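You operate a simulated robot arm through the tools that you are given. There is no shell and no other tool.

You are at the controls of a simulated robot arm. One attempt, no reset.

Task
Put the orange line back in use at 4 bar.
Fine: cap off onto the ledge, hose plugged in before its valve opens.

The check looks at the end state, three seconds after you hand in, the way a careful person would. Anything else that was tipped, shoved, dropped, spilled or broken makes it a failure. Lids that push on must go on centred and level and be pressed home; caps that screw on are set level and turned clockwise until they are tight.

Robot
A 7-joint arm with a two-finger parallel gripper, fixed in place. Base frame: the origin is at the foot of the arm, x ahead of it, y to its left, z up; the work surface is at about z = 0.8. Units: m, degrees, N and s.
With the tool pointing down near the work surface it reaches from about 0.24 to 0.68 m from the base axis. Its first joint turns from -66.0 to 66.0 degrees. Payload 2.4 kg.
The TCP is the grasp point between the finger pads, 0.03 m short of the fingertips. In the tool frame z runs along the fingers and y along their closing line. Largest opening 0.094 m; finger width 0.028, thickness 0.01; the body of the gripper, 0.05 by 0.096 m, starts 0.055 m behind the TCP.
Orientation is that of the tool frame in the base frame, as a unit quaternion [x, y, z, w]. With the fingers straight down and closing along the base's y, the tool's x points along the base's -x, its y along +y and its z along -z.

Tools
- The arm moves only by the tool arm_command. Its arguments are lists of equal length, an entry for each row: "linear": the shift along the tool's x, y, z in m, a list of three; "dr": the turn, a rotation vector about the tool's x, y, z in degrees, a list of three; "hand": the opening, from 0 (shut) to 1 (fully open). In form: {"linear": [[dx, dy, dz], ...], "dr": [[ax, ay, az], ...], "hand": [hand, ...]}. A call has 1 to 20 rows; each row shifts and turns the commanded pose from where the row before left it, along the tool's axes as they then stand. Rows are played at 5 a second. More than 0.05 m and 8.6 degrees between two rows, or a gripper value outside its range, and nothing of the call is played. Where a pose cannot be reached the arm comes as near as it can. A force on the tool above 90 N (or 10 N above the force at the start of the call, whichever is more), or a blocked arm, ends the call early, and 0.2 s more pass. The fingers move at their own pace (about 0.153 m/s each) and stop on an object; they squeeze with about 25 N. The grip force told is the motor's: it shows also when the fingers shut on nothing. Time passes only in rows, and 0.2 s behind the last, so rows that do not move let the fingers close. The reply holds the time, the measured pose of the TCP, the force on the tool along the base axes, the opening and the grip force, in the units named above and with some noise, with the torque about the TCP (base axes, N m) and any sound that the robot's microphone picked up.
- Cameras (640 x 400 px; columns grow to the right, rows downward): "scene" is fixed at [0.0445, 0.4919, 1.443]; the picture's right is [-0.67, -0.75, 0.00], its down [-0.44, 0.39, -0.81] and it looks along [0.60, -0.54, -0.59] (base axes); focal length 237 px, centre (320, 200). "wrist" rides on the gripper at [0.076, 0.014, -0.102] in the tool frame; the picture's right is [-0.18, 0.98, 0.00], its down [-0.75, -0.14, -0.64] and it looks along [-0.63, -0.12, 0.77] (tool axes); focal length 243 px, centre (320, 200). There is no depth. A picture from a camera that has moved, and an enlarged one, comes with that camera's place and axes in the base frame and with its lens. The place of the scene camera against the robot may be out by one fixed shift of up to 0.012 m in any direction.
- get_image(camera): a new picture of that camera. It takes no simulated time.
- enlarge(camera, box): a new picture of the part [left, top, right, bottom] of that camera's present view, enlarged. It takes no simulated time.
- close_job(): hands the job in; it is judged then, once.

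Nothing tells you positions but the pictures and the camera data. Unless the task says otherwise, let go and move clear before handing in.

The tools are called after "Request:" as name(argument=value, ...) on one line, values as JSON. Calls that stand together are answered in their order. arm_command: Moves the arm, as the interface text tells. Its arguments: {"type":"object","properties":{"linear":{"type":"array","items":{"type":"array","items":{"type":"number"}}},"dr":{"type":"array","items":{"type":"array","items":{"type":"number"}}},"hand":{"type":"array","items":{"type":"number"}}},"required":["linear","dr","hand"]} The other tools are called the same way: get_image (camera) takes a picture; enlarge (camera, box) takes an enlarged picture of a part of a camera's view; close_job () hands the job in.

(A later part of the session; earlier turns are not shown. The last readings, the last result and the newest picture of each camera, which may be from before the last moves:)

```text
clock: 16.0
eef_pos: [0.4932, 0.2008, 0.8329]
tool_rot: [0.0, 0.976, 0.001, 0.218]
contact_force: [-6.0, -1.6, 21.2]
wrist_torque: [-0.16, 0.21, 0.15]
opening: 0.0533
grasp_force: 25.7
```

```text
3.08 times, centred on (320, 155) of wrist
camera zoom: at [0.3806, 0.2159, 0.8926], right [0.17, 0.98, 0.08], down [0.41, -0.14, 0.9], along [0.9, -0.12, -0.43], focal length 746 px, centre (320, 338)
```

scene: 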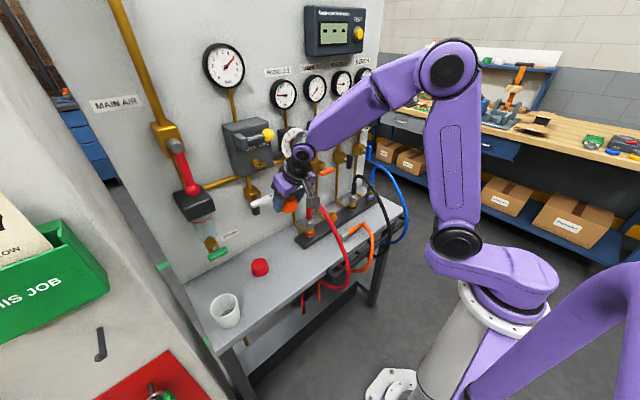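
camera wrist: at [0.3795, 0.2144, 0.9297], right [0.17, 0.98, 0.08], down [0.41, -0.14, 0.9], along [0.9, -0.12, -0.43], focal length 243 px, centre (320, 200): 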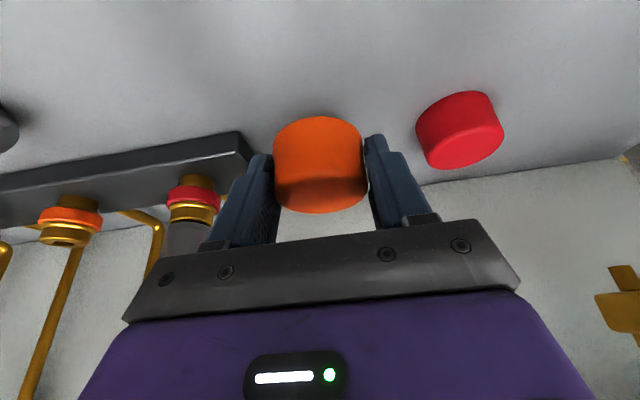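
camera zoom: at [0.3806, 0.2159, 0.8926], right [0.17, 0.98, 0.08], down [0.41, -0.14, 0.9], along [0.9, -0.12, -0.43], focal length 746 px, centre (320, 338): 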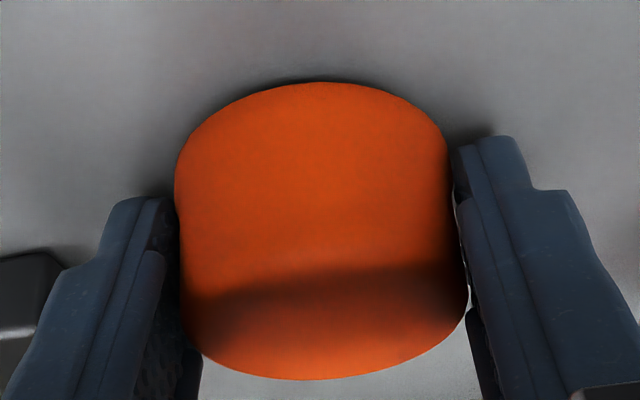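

The cap is down (21 N up). I'll back off the 1.5 mm of press and open the fingers gently.

Request:
arm_command(linear=[[-0.0006, 0, -0.0014], [0, 0, 0], [0, 0, 0], [0, 0, 0]], dr=[[0, 0, 0], [0, 0, 0], [0, 0, 0], [0, 0, 0]], hand=[0.3, 0.3, 0.6, 0.75])

Request:
get_image(camera="wrist")

```text
clock: 17.0
eef_pos: [0.4921, 0.2021, 0.8334]
tool_rot: [-0.002, 0.976, 0.0, 0.217]
contact_force: [-0.6, 11.6, 14.8]
wrist_torque: [-0.12, 0.01, 0.07]
opening: 0.0639
grasp_force: 0.1
```

```text
taken
camera wrist: at [0.3796, 0.2167, 0.893], right [0.16, 0.98, 0.08], down [0.41, -0.14, 0.9], along [0.9, -0.11, -0.43], focal length 243 px, centre (320, 200)
```

wrist: 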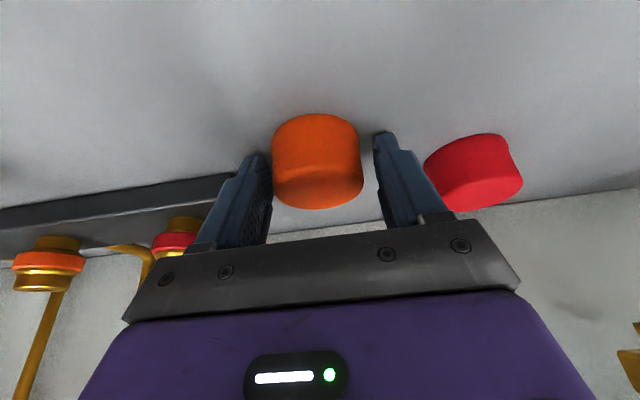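

The fingertips were resting on the ledge, and the cap stands upright and free between them. I'll rise 4 mm, open fully, and go straight up clear of it.

Request:
arm_command(linear=[[-0.0017, 0, -0.0036], [0, 0, 0], [0, 0, 0]], dr=[[0, 0, 0], [0, 0, 0], [0, 0, 0]], hand=[0.75, 0.9, 0.9])

Request:
get_image(camera="wrist")

```text
clock: 17.8
eef_pos: [0.4932, 0.1993, 0.8369]
tool_rot: [0.0, 0.976, 0.0, 0.216]
contact_force: [0.1, -0.5, 0.3]
wrist_torque: [0.0, 0.01, -0.01]
opening: 0.0843
grasp_force: 0.1
```

```text
taken
camera wrist: at [0.3797, 0.2139, 0.8969], right [0.17, 0.98, 0.08], down [0.41, -0.14, 0.9], along [0.9, -0.12, -0.43], focal length 243 px, centre (320, 200)
```

wrist: 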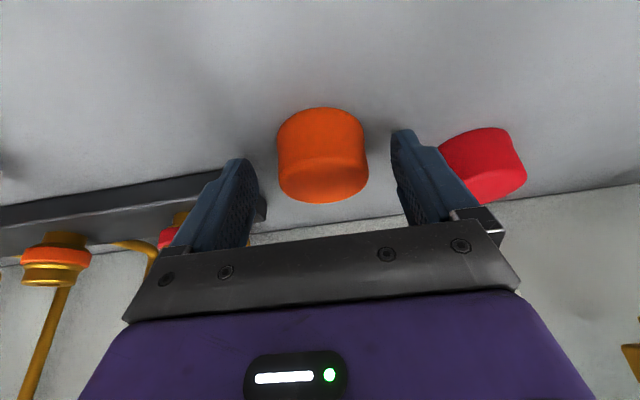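

The cap stands free on the ledge. I'll back out along the tool axis, go high over the red hose toward the plug and bring the tool vertical.

Request:
arm_command(linear=[[0, 0, -0.03], [0, 0, -0.04], [0, 0, -0.05], [0, 0, -0.05], [0, 0, -0.05], [-0.0097, -0.04, -0.0065], [-0.0097, -0.04, -0.0065], [-0.0097, -0.04, -0.0065], [-0.0097, -0.04, -0.0065], [-0.0097, -0.04, -0.0065], [0, 0, 0], [0, 0, 0], [0, 0, 0], [0, 0, 0]], dr=[[0, 0, 0], [0, 0, 0], [0, 0, 0], [0, 0, 0], [0, 0, 0], [0, 0, 0], [0, 0, 0], [0, 0, 0], [0, 0, 0], [0, 0, 0], [0, 8.333, 0], [0, 8.333, 0], [0, 8.333, 0], [0, 0, 0]], hand=[0.9, 0.9, 0.9, 0.9, 0.9, 0.9, 0.9, 0.9, 0.9, 0.9, 0.9, 0.9, 0.9, 0.9])

Request:
get_image(camera="scene")

Request:
get_image(camera="wrist")

```text
clock: 20.8
eef_pos: [0.4276, -0.0008, 1.0864]
tool_rot: [0.0, 1.0, 0.0, -0.001]
contact_force: [-0.1, 0.3, 0.7]
wrist_torque: [0.03, 0.02, 0.0]
opening: 0.0846
grasp_force: 0.1
```

```text
taken
```

scene: 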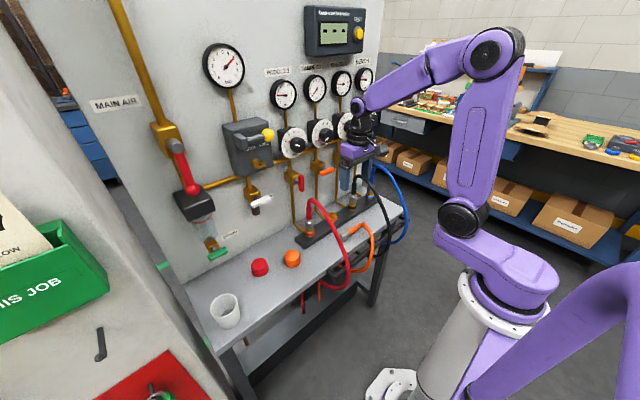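

```text
taken
camera wrist: at [0.3519, 0.0137, 1.1884], right [0.18, 0.98, 0.0], down [0.75, -0.14, 0.64], along [0.63, -0.12, -0.77], focal length 243 px, centre (320, 200)
```

wrist: 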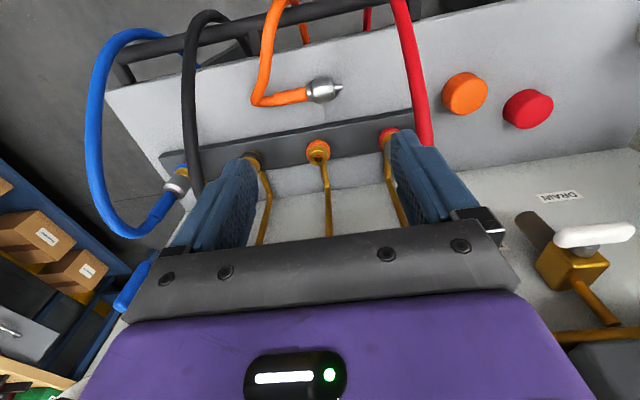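

The orange cap stands upright on the ledge next to the red one. Now I'll turn the tool 90° about its own axis so the fingers close across the plug, then look.

Request:
arm_command(linear=[[0, 0, 0], [0, 0, 0], [0, 0, 0], [0, 0, 0], [0, 0, 0], [0, 0, 0], [0, 0, 0], [0, 0, 0], [0, 0, 0], [0, 0, 0], [0, 0, 0], [0, 0, 0]], dr=[[0, 0, 8.182], [0, 0, 8.182], [0, 0, 8.182], [0, 0, 8.182], [0, 0, 8.182], [0, 0, 8.182], [0, 0, 8.182], [0, 0, 8.182], [0, 0, 8.182], [0, 0, 8.182], [0, 0, 8.182], [0, 0, 0]], hand=[0.9, 0.9, 0.9, 0.9, 0.9, 0.9, 0.9, 0.9, 0.9, 0.9, 0.9, 0.9])

Request:
get_image(camera="scene")

Request:
get_image(camera="wrist")

```text
clock: 23.4
eef_pos: [0.4301, -0.0003, 1.0875]
tool_rot: [0.708, 0.706, -0.001, 0.0]
contact_force: [0.0, 0.8, 0.5]
wrist_torque: [0.0, -0.02, 0.0]
opening: 0.0843
grasp_force: 0.1
```

```text
taken
```

scene: 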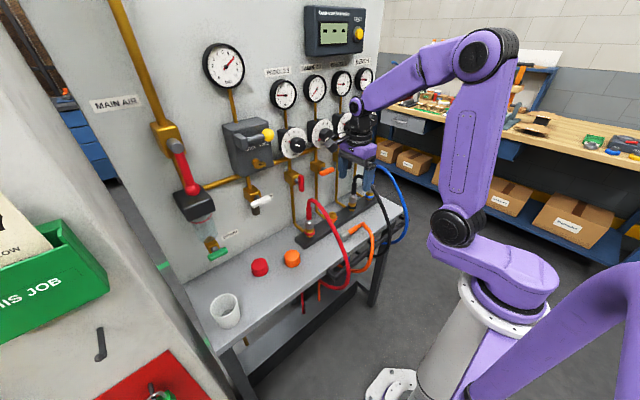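

```text
taken
camera wrist: at [0.4444, 0.0769, 1.1888], right [0.98, -0.19, 0.0], down [-0.14, -0.75, 0.64], along [-0.12, -0.63, -0.77], focal length 243 px, centre (320, 200)
```

wrist: 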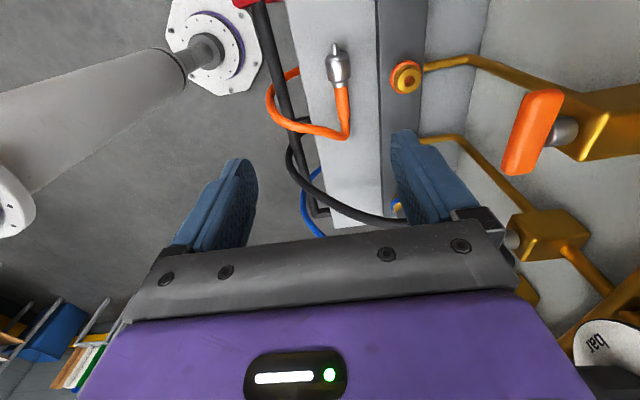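

From here I see both the plug and the socket from the side. I'll zoom for accurate positions.

Request:
enlarge(camera="wrist", box=[290, 30, 370, 150])

Request:
enlarge(camera="wrist", box=[370, 40, 450, 110])

Request:
enlarge(camera="wrist", box=[480, 60, 640, 200])

```text
3.33 times, centred on (330, 90) of wrist
camera zoom: at [0.4444, 0.0769, 1.1888], right [0.98, -0.19, 0.0], down [-0.14, -0.75, 0.64], along [-0.12, -0.63, -0.77], focal length 809 px, centre (287, 567)
```

zoom: 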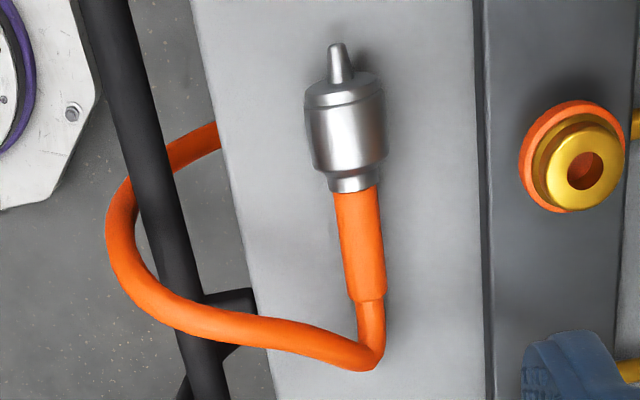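

```text
5.71 times, centred on (410, 75) of wrist
camera zoom: at [0.4444, 0.0769, 1.1888], right [0.98, -0.19, 0.0], down [-0.14, -0.75, 0.64], along [-0.12, -0.63, -0.77], focal length 1386 px, centre (-194, 914)
```

zoom: 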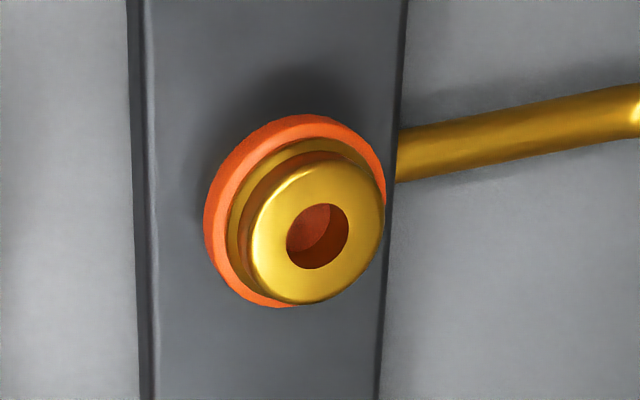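

```text
2.86 times, centred on (560, 130) of wrist
camera zoom: at [0.4444, 0.0769, 1.1888], right [0.98, -0.19, 0.0], down [-0.14, -0.75, 0.64], along [-0.12, -0.63, -0.77], focal length 693 px, centre (-366, 400)
```

zoom: 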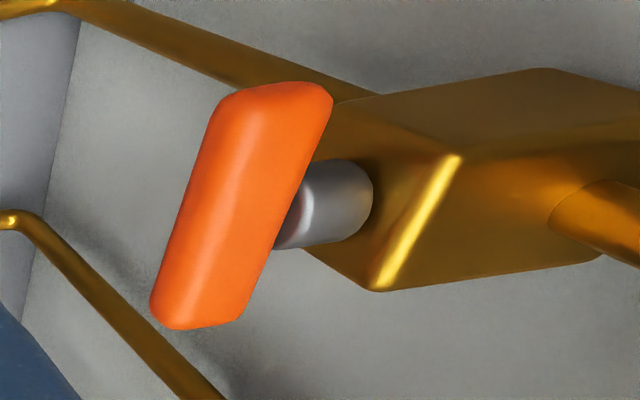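

Now I have the socket top at (0.542, -0.025, 0.8555) and the plug axis at x = 0.455, z ≈ 0.8175, with its collar centred near y = -0.001. I'll tilt the tool 20° toward the nipple, come over the collar and stop 12 cm short along the tool axis.

Request:
arm_command(linear=[[0, 0, 0], [0, 0, 0], [0, 0, 0], [-0.02335, 0.0062, 0.0284], [-0.02335, 0.0062, 0.0284], [-0.02335, 0.0062, 0.0284], [-0.02335, 0.0062, 0.0284], [0, 0, 0]], dr=[[0, 6.667, 0], [0, 6.667, 0], [0, 6.667, 0], [0, 0, 0], [0, 0, 0], [0, 0, 0], [0, 0, 0], [0, 0, 0]], hand=[0.75, 0.75, 0.75, 0.75, 0.75, 0.75, 0.75, 0.75])

Request:
get_image(camera="wrist")

Request:
enlarge(camera="scene", box=[290, 100, 430, 280])

```text
clock: 25.2
eef_pos: [0.4555, -0.0502, 0.9464]
tool_rot: [0.697, 0.696, 0.123, -0.122]
contact_force: [-0.5, -0.1, -0.4]
wrist_torque: [-0.01, -0.03, -0.03]
opening: 0.0705
grasp_force: 0.1
```

```text
taken
camera wrist: at [0.4691, -0.0113, 1.068], right [0.98, -0.17, -0.06], down [-0.14, -0.93, 0.35], along [-0.12, -0.33, -0.94], focal length 243 px, centre (320, 200)
```

wrist: 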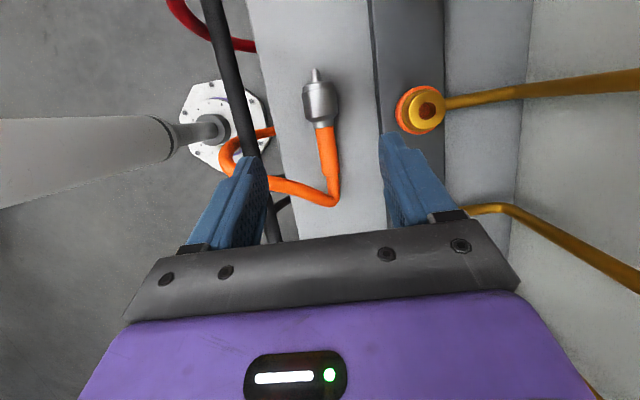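

```text
2.22 times, centred on (360, 190) of scene
camera zoom: at [0.0445, 0.4919, 1.443], right [-0.67, -0.75, 0.0], down [-0.44, 0.39, -0.81], along [0.6, -0.54, -0.59], focal length 527 px, centre (231, 222)
```

zoom: 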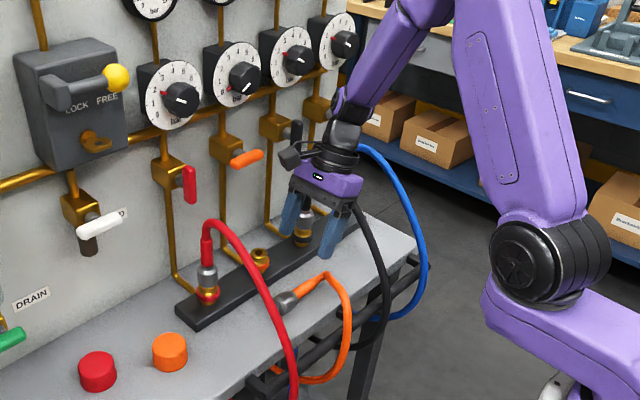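

The plug is centred between the fingers. I'm moving in along the tool axis to the collar.

Request:
arm_command(linear=[[0.0004, -0.0002, 0.035], [0.0004, -0.0002, 0.035], [0.0004, -0.0002, 0.03], [0.0004, -0.0001, 0.018], [0, 0, 0]], dr=[[0, 0, 0], [0, 0, 0], [0, 0, 0], [0, 0, 0], [0, 0, 0]], hand=[0.75, 0.75, 0.75, 0.75, 0.75])

Request:
get_image(camera="wrist")

Request:
enlarge(camera="scene", box=[290, 100, 430, 280])

```text
clock: 26.4
eef_pos: [0.4536, -0.0061, 0.8344]
tool_rot: [0.696, 0.697, 0.123, -0.123]
contact_force: [0.1, -0.8, 0.5]
wrist_torque: [-0.01, -0.04, -0.02]
opening: 0.0706
grasp_force: 0.1
```

```text
taken
camera wrist: at [0.4672, 0.0315, 0.9563], right [0.98, -0.17, -0.06], down [-0.14, -0.93, 0.35], along [-0.12, -0.33, -0.94], focal length 243 px, centre (320, 200)
```

wrist: 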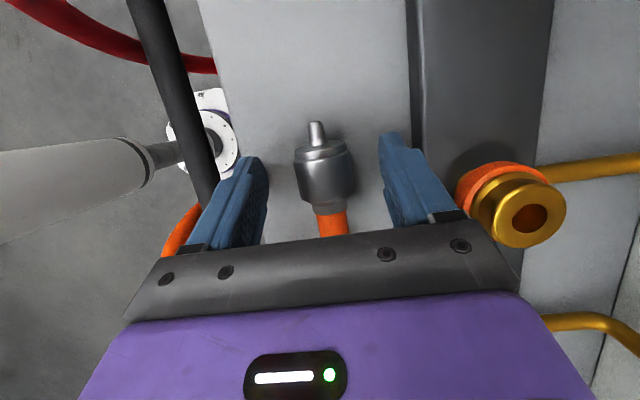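

```text
2.22 times, centred on (360, 190) of scene
camera zoom: at [0.0445, 0.492, 1.443], right [-0.67, -0.75, 0.0], down [-0.44, 0.39, -0.81], along [0.6, -0.54, -0.59], focal length 527 px, centre (231, 222)
```

zoom: 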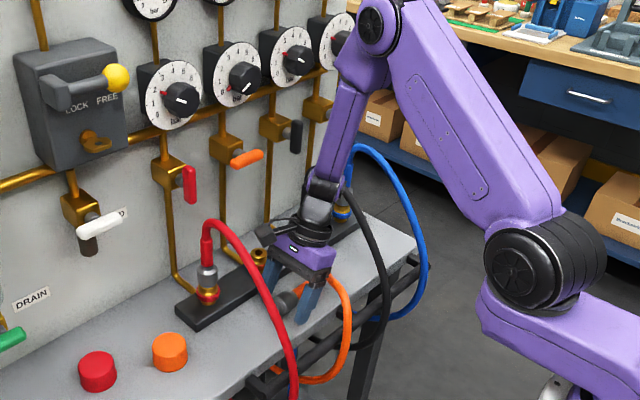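

The collar is between the pads. Closing on it.

Request:
arm_command(linear=[[0, 0, 0], [0, 0, 0], [0, 0, 0], [0, 0, 0]], dr=[[0, 0, 0], [0, 0, 0], [0, 0, 0], [0, 0, 0]], hand=[0.15, 0.15, 0.15, 0.15])

Request:
get_image(camera="wrist")

```text
clock: 27.4
eef_pos: [0.4538, -0.006, 0.836]
tool_rot: [0.697, 0.696, 0.123, -0.123]
contact_force: [0.7, -0.6, 0.2]
wrist_torque: [0.0, 0.03, 0.0]
opening: 0.032
grasp_force: 25.0
```

```text
taken
camera wrist: at [0.4672, 0.0316, 0.9565], right [0.98, -0.17, -0.06], down [-0.14, -0.93, 0.35], along [-0.12, -0.33, -0.94], focal length 243 px, centre (320, 200)
```

wrist: 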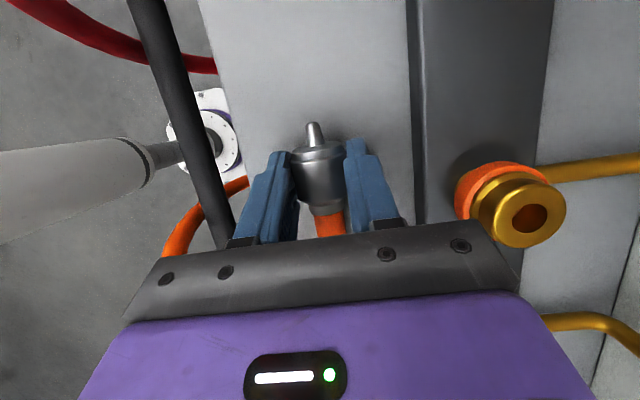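

Held at 0.032 m and 25 N. I'll lift straight up a little and check that it follows.

Request:
arm_command(linear=[[0.0034, 0, -0.0094], [0.0068, 0, -0.0188], [0, 0, 0]], dr=[[0, 0, 0], [0, 0, 0], [0, 0, 0]], hand=[0.15, 0.15, 0.15])

Request:
get_image(camera="wrist")

Request:
enlarge(camera="scene", box=[290, 150, 430, 290])

```text
clock: 28.2
eef_pos: [0.4533, -0.0081, 0.8657]
tool_rot: [0.696, 0.697, 0.122, -0.124]
contact_force: [0.4, 0.3, -0.8]
wrist_torque: [0.04, -0.02, 0.0]
opening: 0.032
grasp_force: 24.9
```

```text
taken
camera wrist: at [0.4679, 0.0296, 0.9867], right [0.98, -0.17, -0.06], down [-0.14, -0.93, 0.35], along [-0.12, -0.33, -0.94], focal length 243 px, centre (320, 200)
```

wrist: 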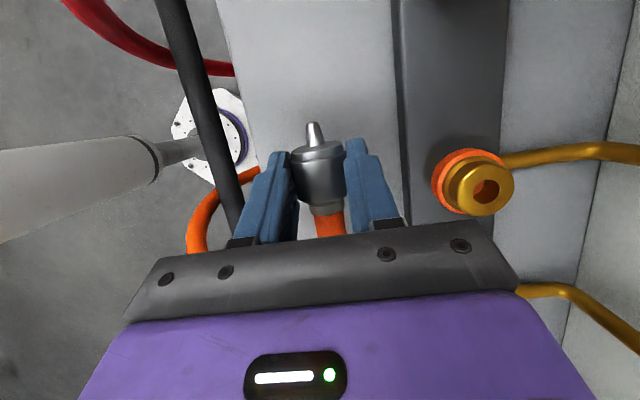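

```text
2.86 times, centred on (360, 220) of scene
camera zoom: at [0.0445, 0.4919, 1.443], right [-0.67, -0.75, 0.0], down [-0.44, 0.39, -0.81], along [0.6, -0.54, -0.59], focal length 677 px, centre (206, 143)
```

zoom: 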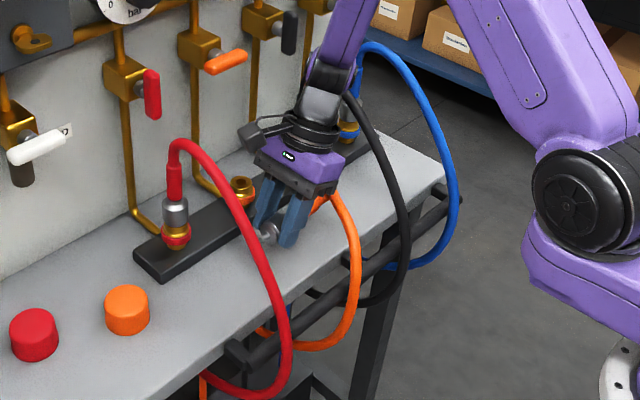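

The plug follows with no noticeable hose drag. I'll lift it to z ≈ 1.0, move a bit forward, and then turn the nipple down in one 120° rotation.

Request:
arm_command(linear=[[0.0153, 0, -0.042], [0.0153, 0, -0.042], [0.0153, 0, -0.042], [0, 0.021, 0], [0, 0.021, 0], [0, 0, 0]], dr=[[0, 0, 0], [0, 0, 0], [0, 0, 0], [0, 0, 0], [0, 0, 0], [0, 0, 0]], hand=[0.15, 0.15, 0.15, 0.15, 0.15, 0.15])

Request:
get_image(camera="wrist")

Request:
enlarge(camera="scene", box=[270, 90, 430, 290])

```text
clock: 29.6
eef_pos: [0.4977, -0.0073, 0.9989]
tool_rot: [0.696, 0.697, 0.123, -0.122]
contact_force: [-1.0, -0.4, -0.4]
wrist_torque: [0.01, -0.02, 0.0]
opening: 0.032
grasp_force: 24.5
```

```text
taken
camera wrist: at [0.5115, 0.0307, 1.1207], right [0.98, -0.17, -0.06], down [-0.14, -0.93, 0.35], along [-0.12, -0.33, -0.94], focal length 243 px, centre (320, 200)
```

wrist: 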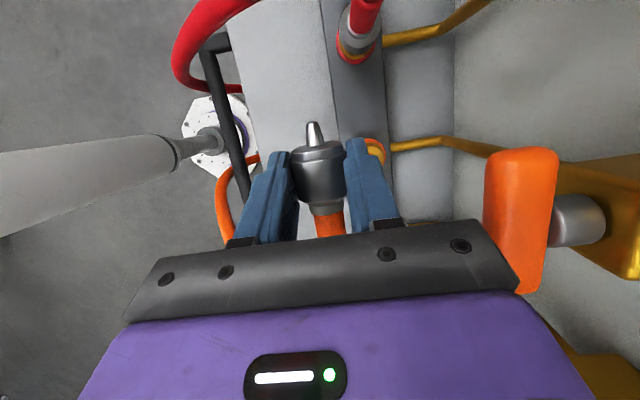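

```text
2.00 times, centred on (350, 190) of scene
camera zoom: at [0.0445, 0.492, 1.443], right [-0.67, -0.75, 0.0], down [-0.44, 0.39, -0.81], along [0.6, -0.54, -0.59], focal length 474 px, centre (260, 220)
```

zoom: 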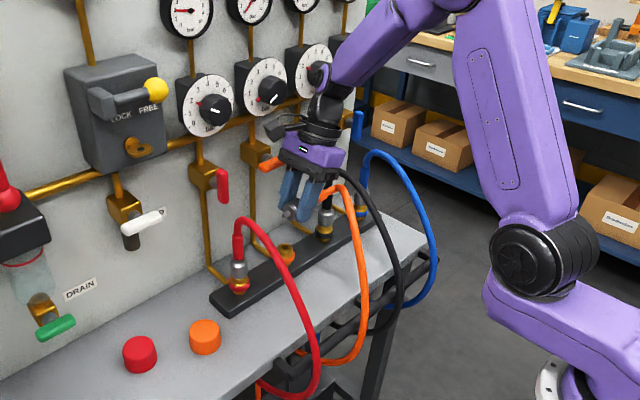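

The hand is clear of the orange lever. Starting the first half of the rotation.

Request:
arm_command(linear=[[0, 0, 0], [0, 0, 0], [0, 0, 0], [0, 0, 0], [0, 0, 0], [0, 0, 0], [0, 0, 0], [0, 0, 0], [0, 0, 0]], dr=[[-2.76, -4.616, -5.92], [-2.76, -4.616, -5.92], [-2.76, -4.616, -5.92], [-2.76, -4.616, -5.92], [-2.76, -4.616, -5.92], [-2.76, -4.616, -5.92], [-2.76, -4.616, -5.92], [-2.76, -4.616, -5.92], [0, 0, 0]], hand=[0.15, 0.15, 0.15, 0.15, 0.15, 0.15, 0.15, 0.15, 0.15])

Request:
get_image(camera="wrist")

Request:
enlarge(camera="scene", box=[270, 90, 430, 290])

```text
clock: 31.6
eef_pos: [0.4961, -0.0072, 1.0004]
tool_rot: [0.376, 0.879, 0.066, 0.285]
contact_force: [0.7, -0.2, -0.2]
wrist_torque: [-0.01, 0.02, 0.02]
opening: 0.0322
grasp_force: 25.0
```

```text
taken
camera wrist: at [0.4064, 0.0666, 1.0551], right [0.72, 0.57, 0.41], down [-0.02, -0.56, 0.82], along [0.7, -0.6, -0.39], focal length 243 px, centre (320, 200)
```

wrist: 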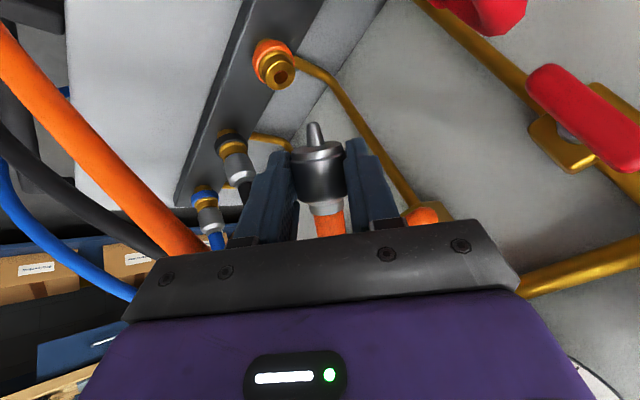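

```text
2.00 times, centred on (350, 190) of scene
camera zoom: at [0.0445, 0.492, 1.443], right [-0.67, -0.75, 0.0], down [-0.44, 0.39, -0.81], along [0.6, -0.54, -0.59], focal length 474 px, centre (260, 220)
```

zoom: 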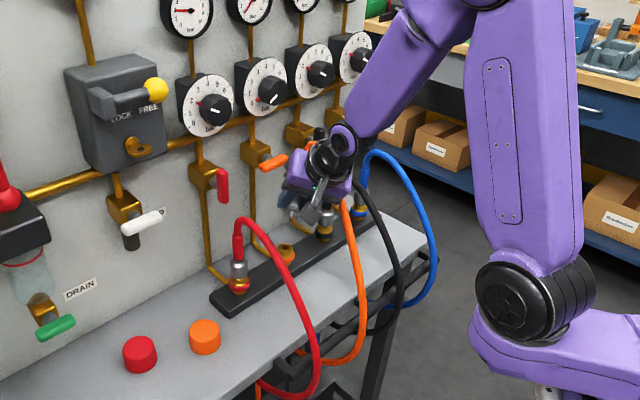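

Halfway, all clear. Completing the rotation so the nipple points down.

Request:
arm_command(linear=[[0, 0, 0], [0, 0, 0], [0, 0, 0], [0, 0, 0], [0, 0, 0], [0, 0, 0], [0, 0, 0], [0, 0, 0]], dr=[[-2.76, -4.616, -5.92], [-2.76, -4.616, -5.92], [-2.76, -4.616, -5.92], [-2.76, -4.616, -5.92], [-2.76, -4.616, -5.92], [-2.76, -4.616, -5.92], [-2.76, -4.616, -5.92], [0, 0, 0]], hand=[0.15, 0.15, 0.15, 0.15, 0.15, 0.15, 0.15, 0.15])

Request:
get_image(camera="wrist")

Request:
enlarge(camera="scene", box=[270, 90, 430, 290])

Request:
get_image(camera="scene")

```text
clock: 33.4
eef_pos: [0.4966, -0.0085, 1.0012]
tool_rot: [-0.001, 0.82, 0.0, 0.573]
contact_force: [-0.3, 0.2, -0.7]
wrist_torque: [0.0, 0.02, -0.04]
opening: 0.0318
grasp_force: 24.4
```

```text
taken
camera wrist: at [0.3735, 0.0071, 0.9635], right [0.06, 0.98, 0.17], down [-0.35, -0.14, 0.93], along [0.94, -0.12, 0.33], focal length 243 px, centre (320, 200)
```

wrist: 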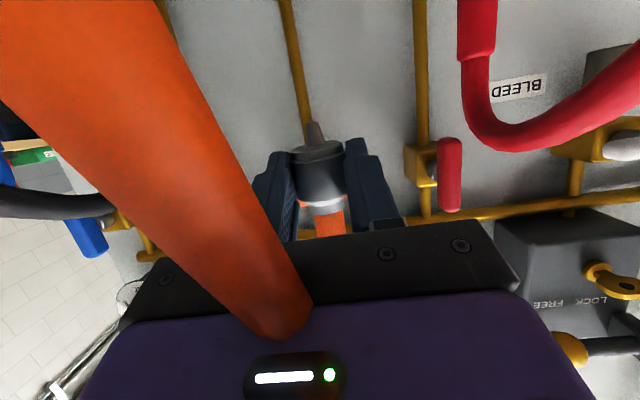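

```text
2.00 times, centred on (350, 190) of scene
camera zoom: at [0.0445, 0.4919, 1.443], right [-0.67, -0.75, 0.0], down [-0.44, 0.39, -0.81], along [0.6, -0.54, -0.59], focal length 474 px, centre (260, 220)
```

zoom: 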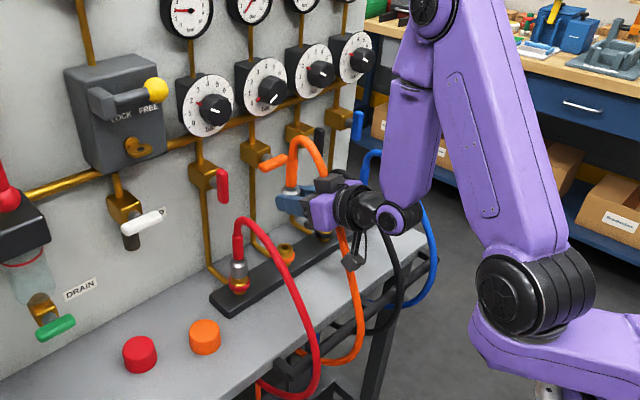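

```text
taken
```

scene: 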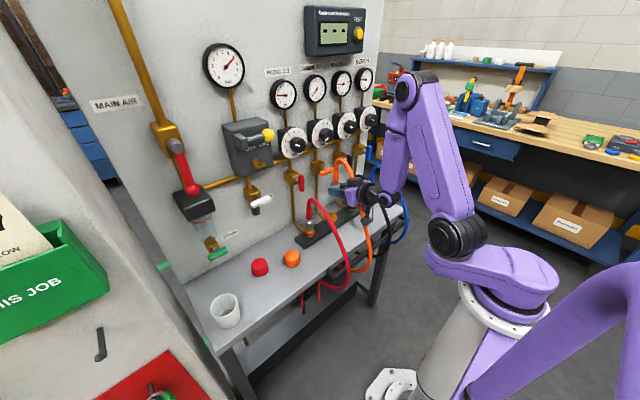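

The pose was reached (tilt ≈ 70°) with the nipple pointing down. The hose is drawn straight through the hand, so it puts no load on it. I'll line up over the socket with the nipple about 4 cm above it and check.

Request:
arm_command(linear=[[0.0334, -0.0082, 0.0121], [0.0334, -0.0082, 0.0121], [-0.0046, 0, 0.0126], [-0.0045, 0, 0.0125], [0, 0, 0]], dr=[[0, 0, 0], [0, 0, 0], [0, 0, 0], [0, 0, 0], [0, 0, 0]], hand=[0.15, 0.15, 0.15, 0.15, 0.15])

Request:
get_image(camera="wrist")

Request:
enlarge(camera="scene", box=[310, 150, 380, 240])

```text
clock: 34.6
eef_pos: [0.5235, -0.025, 0.9318]
tool_rot: [0.0, 0.819, 0.0, 0.574]
contact_force: [0.1, -0.6, -0.6]
wrist_torque: [0.01, 0.01, 0.0]
opening: 0.0321
grasp_force: 24.5
```

```text
taken
camera wrist: at [0.4008, -0.0103, 0.8936], right [0.06, 0.98, 0.17], down [-0.35, -0.14, 0.93], along [0.94, -0.12, 0.33], focal length 243 px, centre (320, 200)
```

wrist: 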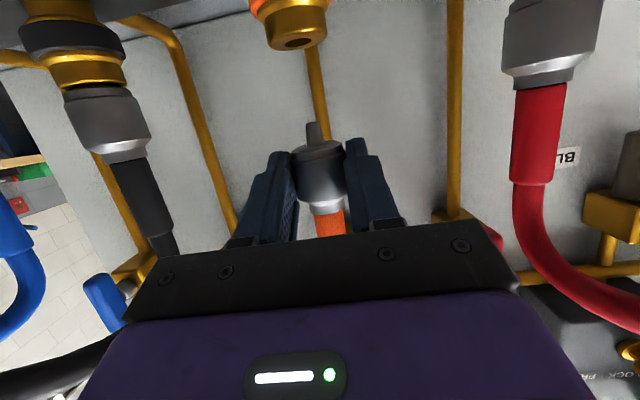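

```text
4.44 times, centred on (345, 195) of scene
camera zoom: at [0.0445, 0.4919, 1.443], right [-0.67, -0.75, 0.0], down [-0.44, 0.39, -0.81], along [0.6, -0.54, -0.59], focal length 1054 px, centre (209, 222)
```

zoom: 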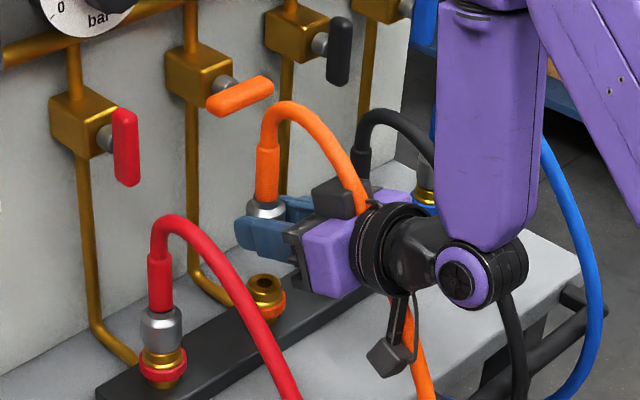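

The plug hangs upright just above the socket. I'll zoom from both cameras to check centring before lowering.

Request:
enlarge(camera="wrist", box=[240, 0, 380, 100])

Request:
enlarge(camera="wrist", box=[260, 100, 380, 240])

Request:
enlarge(camera="scene", box=[315, 180, 355, 230])

```text
4.00 times, centred on (310, 50) of wrist
camera zoom: at [0.4008, -0.0103, 0.8936], right [0.06, 0.98, 0.17], down [-0.35, -0.14, 0.93], along [0.94, -0.12, 0.33], focal length 970 px, centre (360, 800)
```

zoom: 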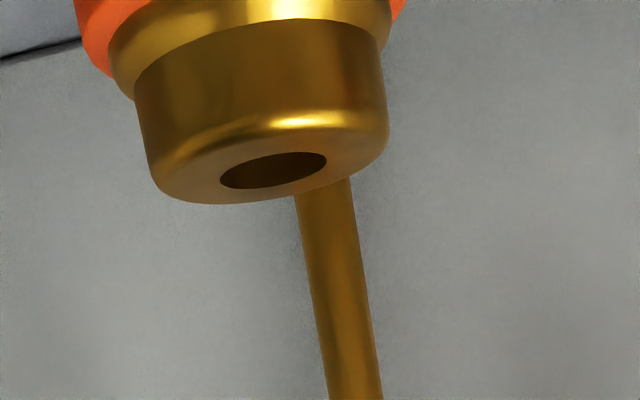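

```text
2.86 times, centred on (320, 170) of wrist
camera zoom: at [0.4008, -0.0103, 0.8936], right [0.06, 0.98, 0.17], down [-0.35, -0.14, 0.93], along [0.94, -0.12, 0.33], focal length 693 px, centre (320, 286)
```

zoom: 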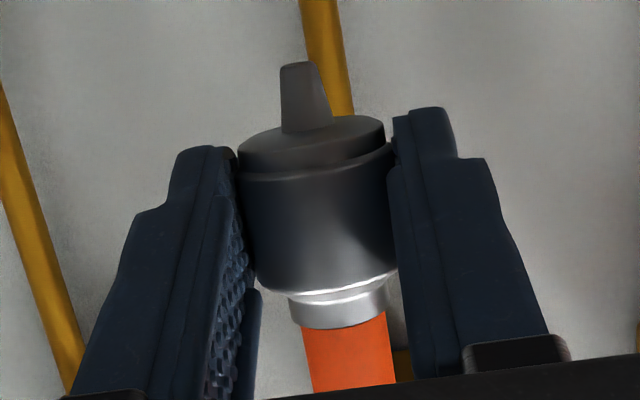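

```text
8.00 times, centred on (335, 205) of scene
camera zoom: at [0.0445, 0.4919, 1.443], right [-0.67, -0.75, 0.0], down [-0.44, 0.39, -0.81], along [0.6, -0.54, -0.59], focal length 1897 px, centre (200, 160)
```

zoom: 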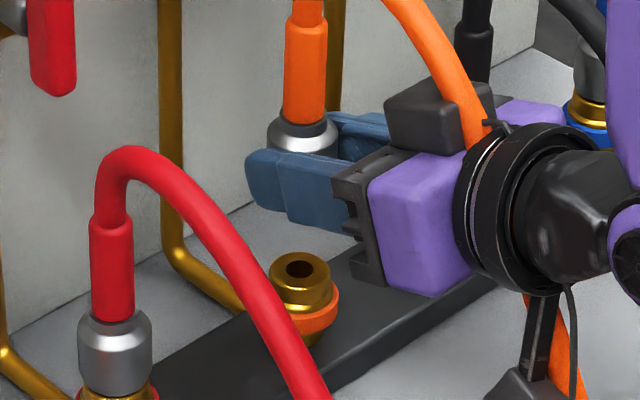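

Side-to-side alignment is within about 0.5 mm. Fore-and-aft the plug is roughly 1.5 mm too far forward, so I'll correct that and lower the nipple to just above the hole.

Request:
arm_command(linear=[[0.0176, 0, 0.0056], [0.0175, 0, 0.0056], [0, 0, 0]], dr=[[0, 0, 0], [0, 0, 0], [0, 0, 0]], hand=[0.15, 0.15, 0.15])

Request:
get_image(camera="wrist")

Request:
enlarge(camera="scene", box=[315, 180, 355, 230])

Request:
enlarge(camera="wrist", box=[240, 40, 380, 180])

```text
clock: 35.4
eef_pos: [0.5221, -0.0219, 0.8945]
tool_rot: [0.0, 0.819, 0.0, 0.573]
contact_force: [0.2, -0.4, -0.1]
wrist_torque: [-0.01, 0.01, -0.01]
opening: 0.032
grasp_force: 24.8
```

```text
taken
camera wrist: at [0.3988, -0.0086, 0.8568], right [0.06, 0.98, 0.17], down [-0.35, -0.14, 0.93], along [0.94, -0.12, 0.33], focal length 243 px, centre (320, 200)
```

wrist: 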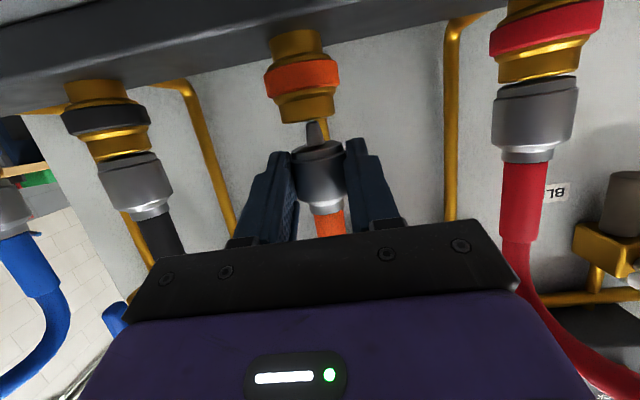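

```text
8.00 times, centred on (335, 205) of scene
camera zoom: at [0.0445, 0.4919, 1.443], right [-0.67, -0.75, 0.0], down [-0.44, 0.39, -0.81], along [0.6, -0.54, -0.59], focal length 1897 px, centre (200, 160)
```

zoom: 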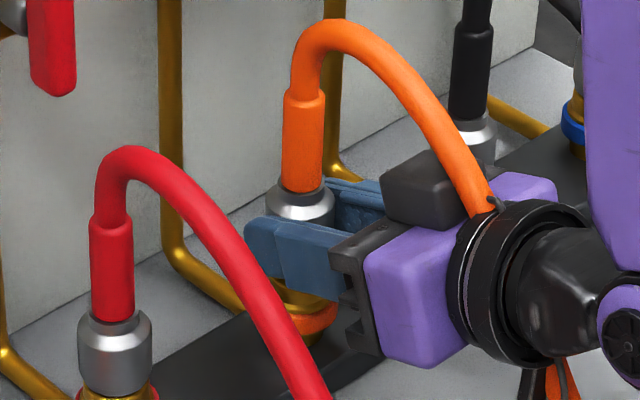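

```text
2.86 times, centred on (310, 110) of wrist
camera zoom: at [0.3988, -0.0086, 0.8568], right [0.06, 0.98, 0.17], down [-0.35, -0.14, 0.93], along [0.94, -0.12, 0.33], focal length 693 px, centre (349, 457)
```

zoom: 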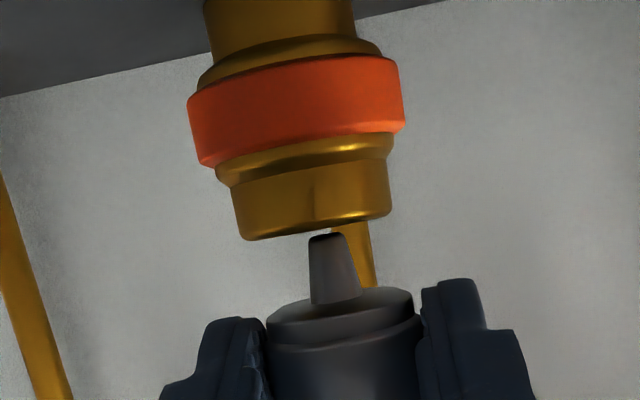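

The nipple is just above the hole but about 1.5–2 mm toward +y. I'll correct that and recheck.

Request:
arm_command(linear=[[0, -0.0018, 0], [0, 0, 0], [0, 0, 0]], dr=[[0, 0, 0], [0, 0, 0], [0, 0, 0]], hand=[0.15, 0.15, 0.15])

Request:
enlarge(camera="wrist", box=[240, 40, 380, 180])

Request:
enlarge(camera="scene", box=[315, 180, 355, 230])

```text
clock: 36.2
eef_pos: [0.5229, -0.0255, 0.8939]
tool_rot: [0.0, 0.819, 0.0, 0.574]
contact_force: [-0.3, -0.1, -0.4]
wrist_torque: [-0.03, 0.03, 0.04]
opening: 0.0322
grasp_force: 25.4
```

```text
2.86 times, centred on (310, 110) of wrist
camera zoom: at [0.3996, -0.0101, 0.8569], right [0.06, 0.98, 0.17], down [-0.35, -0.14, 0.93], along [0.94, -0.12, 0.33], focal length 693 px, centre (349, 457)
```

zoom: 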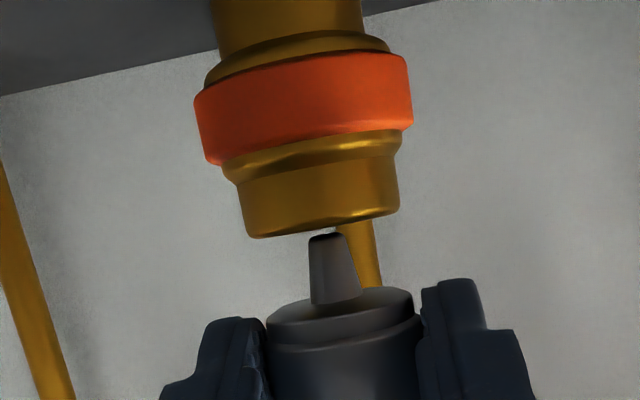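

```text
8.00 times, centred on (335, 205) of scene
camera zoom: at [0.0445, 0.4919, 1.443], right [-0.67, -0.75, 0.0], down [-0.44, 0.39, -0.81], along [0.6, -0.54, -0.59], focal length 1897 px, centre (200, 160)
```

zoom: 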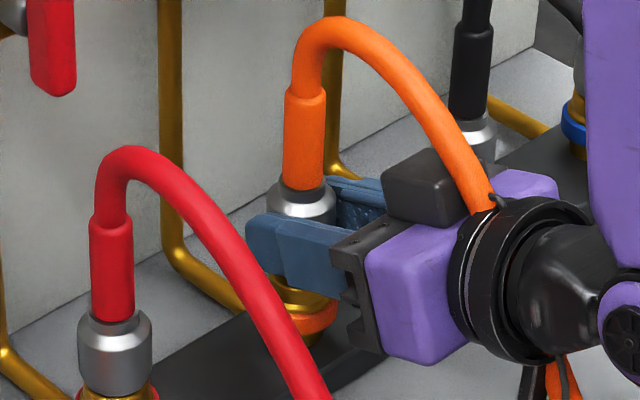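

Centring now looks right in both views. I'm lowering straight down in small steps with force monitoring.

Request:
arm_command(linear=[[0.00235, 0, 0.00086], [0.00235, 0, 0.00086], [0.00235, 0, 0.00086], [0, 0, 0]], dr=[[0, 0, 0], [0, 0, 0], [0, 0, 0], [0, 0, 0]], hand=[0.15, 0.15, 0.15, 0.15])

Request:
enlarge(camera="wrist", box=[240, 40, 380, 180])

```text
clock: 37.2
eef_pos: [0.5214, -0.0251, 0.8867]
tool_rot: [0.0, 0.819, 0.0, 0.574]
contact_force: [0.5, -0.3, -0.8]
wrist_torque: [0.02, 0.04, 0.01]
opening: 0.0319
grasp_force: 25.0
```

```text
2.86 times, centred on (310, 110) of wrist
camera zoom: at [0.3993, -0.0098, 0.8488], right [0.06, 0.98, 0.17], down [-0.35, -0.14, 0.93], along [0.94, -0.12, 0.33], focal length 693 px, centre (349, 457)
```

zoom: 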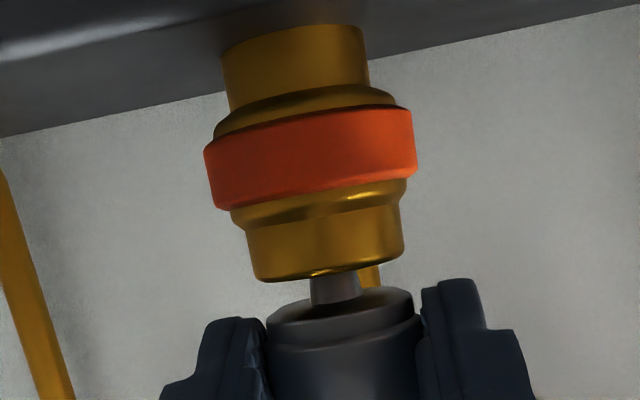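

The nipple is entering the hole with no side force. Continuing down.

Request:
arm_command(linear=[[0.00188, 0, 0.00068], [0.00188, 0, 0.00068], [0, 0, 0]], dr=[[0, 0, 0], [0, 0, 0], [0, 0, 0]], hand=[0.15, 0.15, 0.15])

Request:
enlarge(camera="wrist", box=[240, 40, 380, 180])

```text
clock: 38.0
eef_pos: [0.5225, -0.0244, 0.8827]
tool_rot: [0.0, 0.818, 0.0, 0.576]
contact_force: [-8.3, 0.7, 14.7]
wrist_torque: [-0.19, -0.16, -0.22]
opening: 0.0322
grasp_force: 25.0
```

```text
2.86 times, centred on (310, 110) of wrist
camera zoom: at [0.3995, -0.0093, 0.8453], right [0.06, 0.98, 0.17], down [-0.35, -0.14, 0.93], along [0.93, -0.12, 0.34], focal length 693 px, centre (349, 457)
```

zoom: 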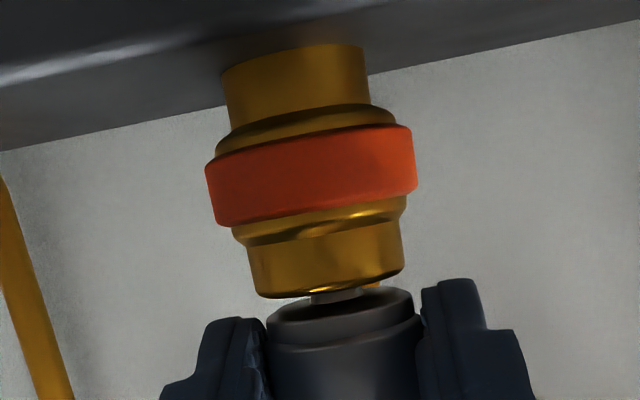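

The socket pushes back 15 N up and 8 N toward -x, so the nipple is touching the far edge of the hole. I'll ease back 1 mm in x and check the side force.

Request:
arm_command(linear=[[0.00034, 0, -0.00094], [0, 0, 0], [0, 0, 0]], dr=[[0, 0, 0], [0, 0, 0], [0, 0, 0]], hand=[0.15, 0.15, 0.15])

Request:
enlarge(camera="wrist", box=[240, 40, 380, 180])

Request:
enlarge(camera="scene", box=[315, 180, 355, 230])

```text
clock: 38.8
eef_pos: [0.5221, -0.0246, 0.8827]
tool_rot: [-0.003, 0.817, 0.001, 0.577]
contact_force: [4.9, 3.4, 18.4]
wrist_torque: [-0.24, -0.56, 0.31]
opening: 0.0321
grasp_force: 24.7
```

```text
2.86 times, centred on (310, 110) of wrist
camera zoom: at [0.3995, -0.0097, 0.8449], right [0.06, 0.98, 0.17], down [-0.35, -0.14, 0.93], along [0.93, -0.12, 0.34], focal length 693 px, centre (349, 457)
```

zoom: 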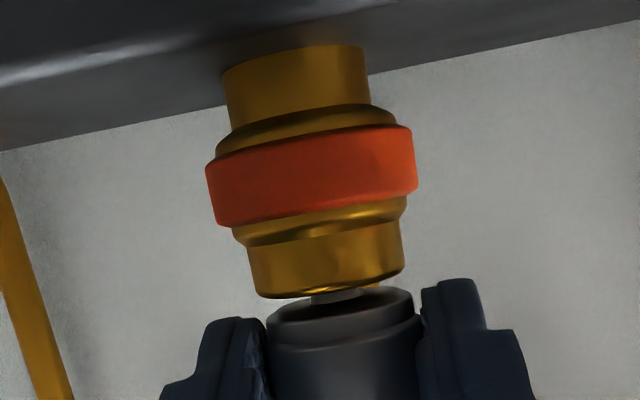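

```text
8.00 times, centred on (335, 205) of scene
camera zoom: at [0.0442, 0.492, 1.4429], right [-0.67, -0.75, 0.0], down [-0.44, 0.39, -0.81], along [0.6, -0.54, -0.59], focal length 1897 px, centre (200, 160)
```

zoom: 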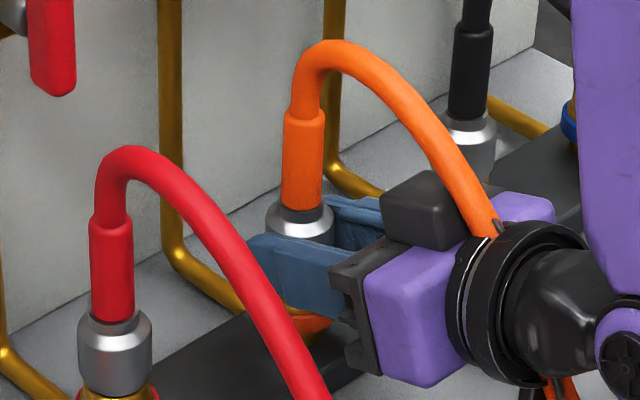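

Side force has flipped to small values, so it's near centre. I'll recentre by 0.4 mm and press further down in small steps, watching for the seat or a click.

Request:
arm_command(linear=[[-0.00014, 0.0002, 0.00038], [0.00141, 0, 0.00051], [0.00141, 0, 0.00051], [0, 0, 0]], dr=[[0, 0, 0], [0, 0, 0], [0, 0, 0], [0, 0, 0]], hand=[0.15, 0.15, 0.15, 0.15])

Request:
enlarge(camera="wrist", box=[240, 40, 380, 180])

Request:
enlarge(camera="scene", box=[315, 180, 355, 230])

```text
clock: 39.8
eef_pos: [0.5216, -0.0251, 0.8826]
tool_rot: [-0.001, 0.815, 0.0, 0.58]
contact_force: [-14.3, 7.4, 42.8]
wrist_torque: [-0.53, -0.73, -0.23]
opening: 0.0319
grasp_force: 25.2
```

```text
2.86 times, centred on (310, 110) of wrist
camera zoom: at [0.3996, -0.0096, 0.8437], right [0.06, 0.98, 0.17], down [-0.36, -0.14, 0.92], along [0.93, -0.12, 0.35], focal length 693 px, centre (349, 457)
```

zoom: 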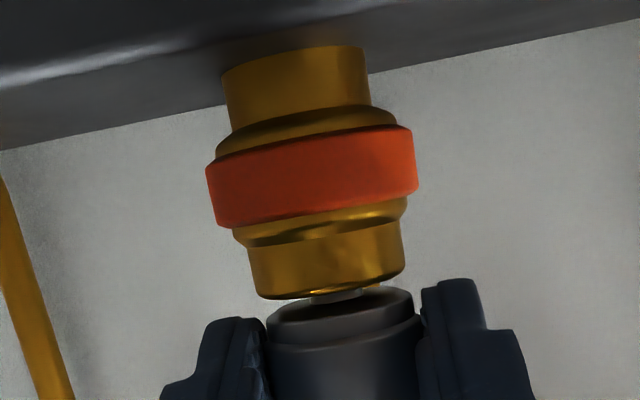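

```text
8.00 times, centred on (335, 205) of scene
camera zoom: at [0.0434, 0.4922, 1.4429], right [-0.67, -0.75, 0.0], down [-0.44, 0.39, -0.81], along [0.6, -0.54, -0.59], focal length 1897 px, centre (200, 160)
```

zoom: 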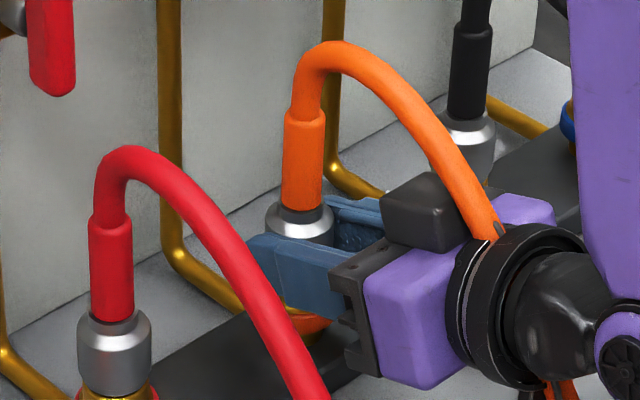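

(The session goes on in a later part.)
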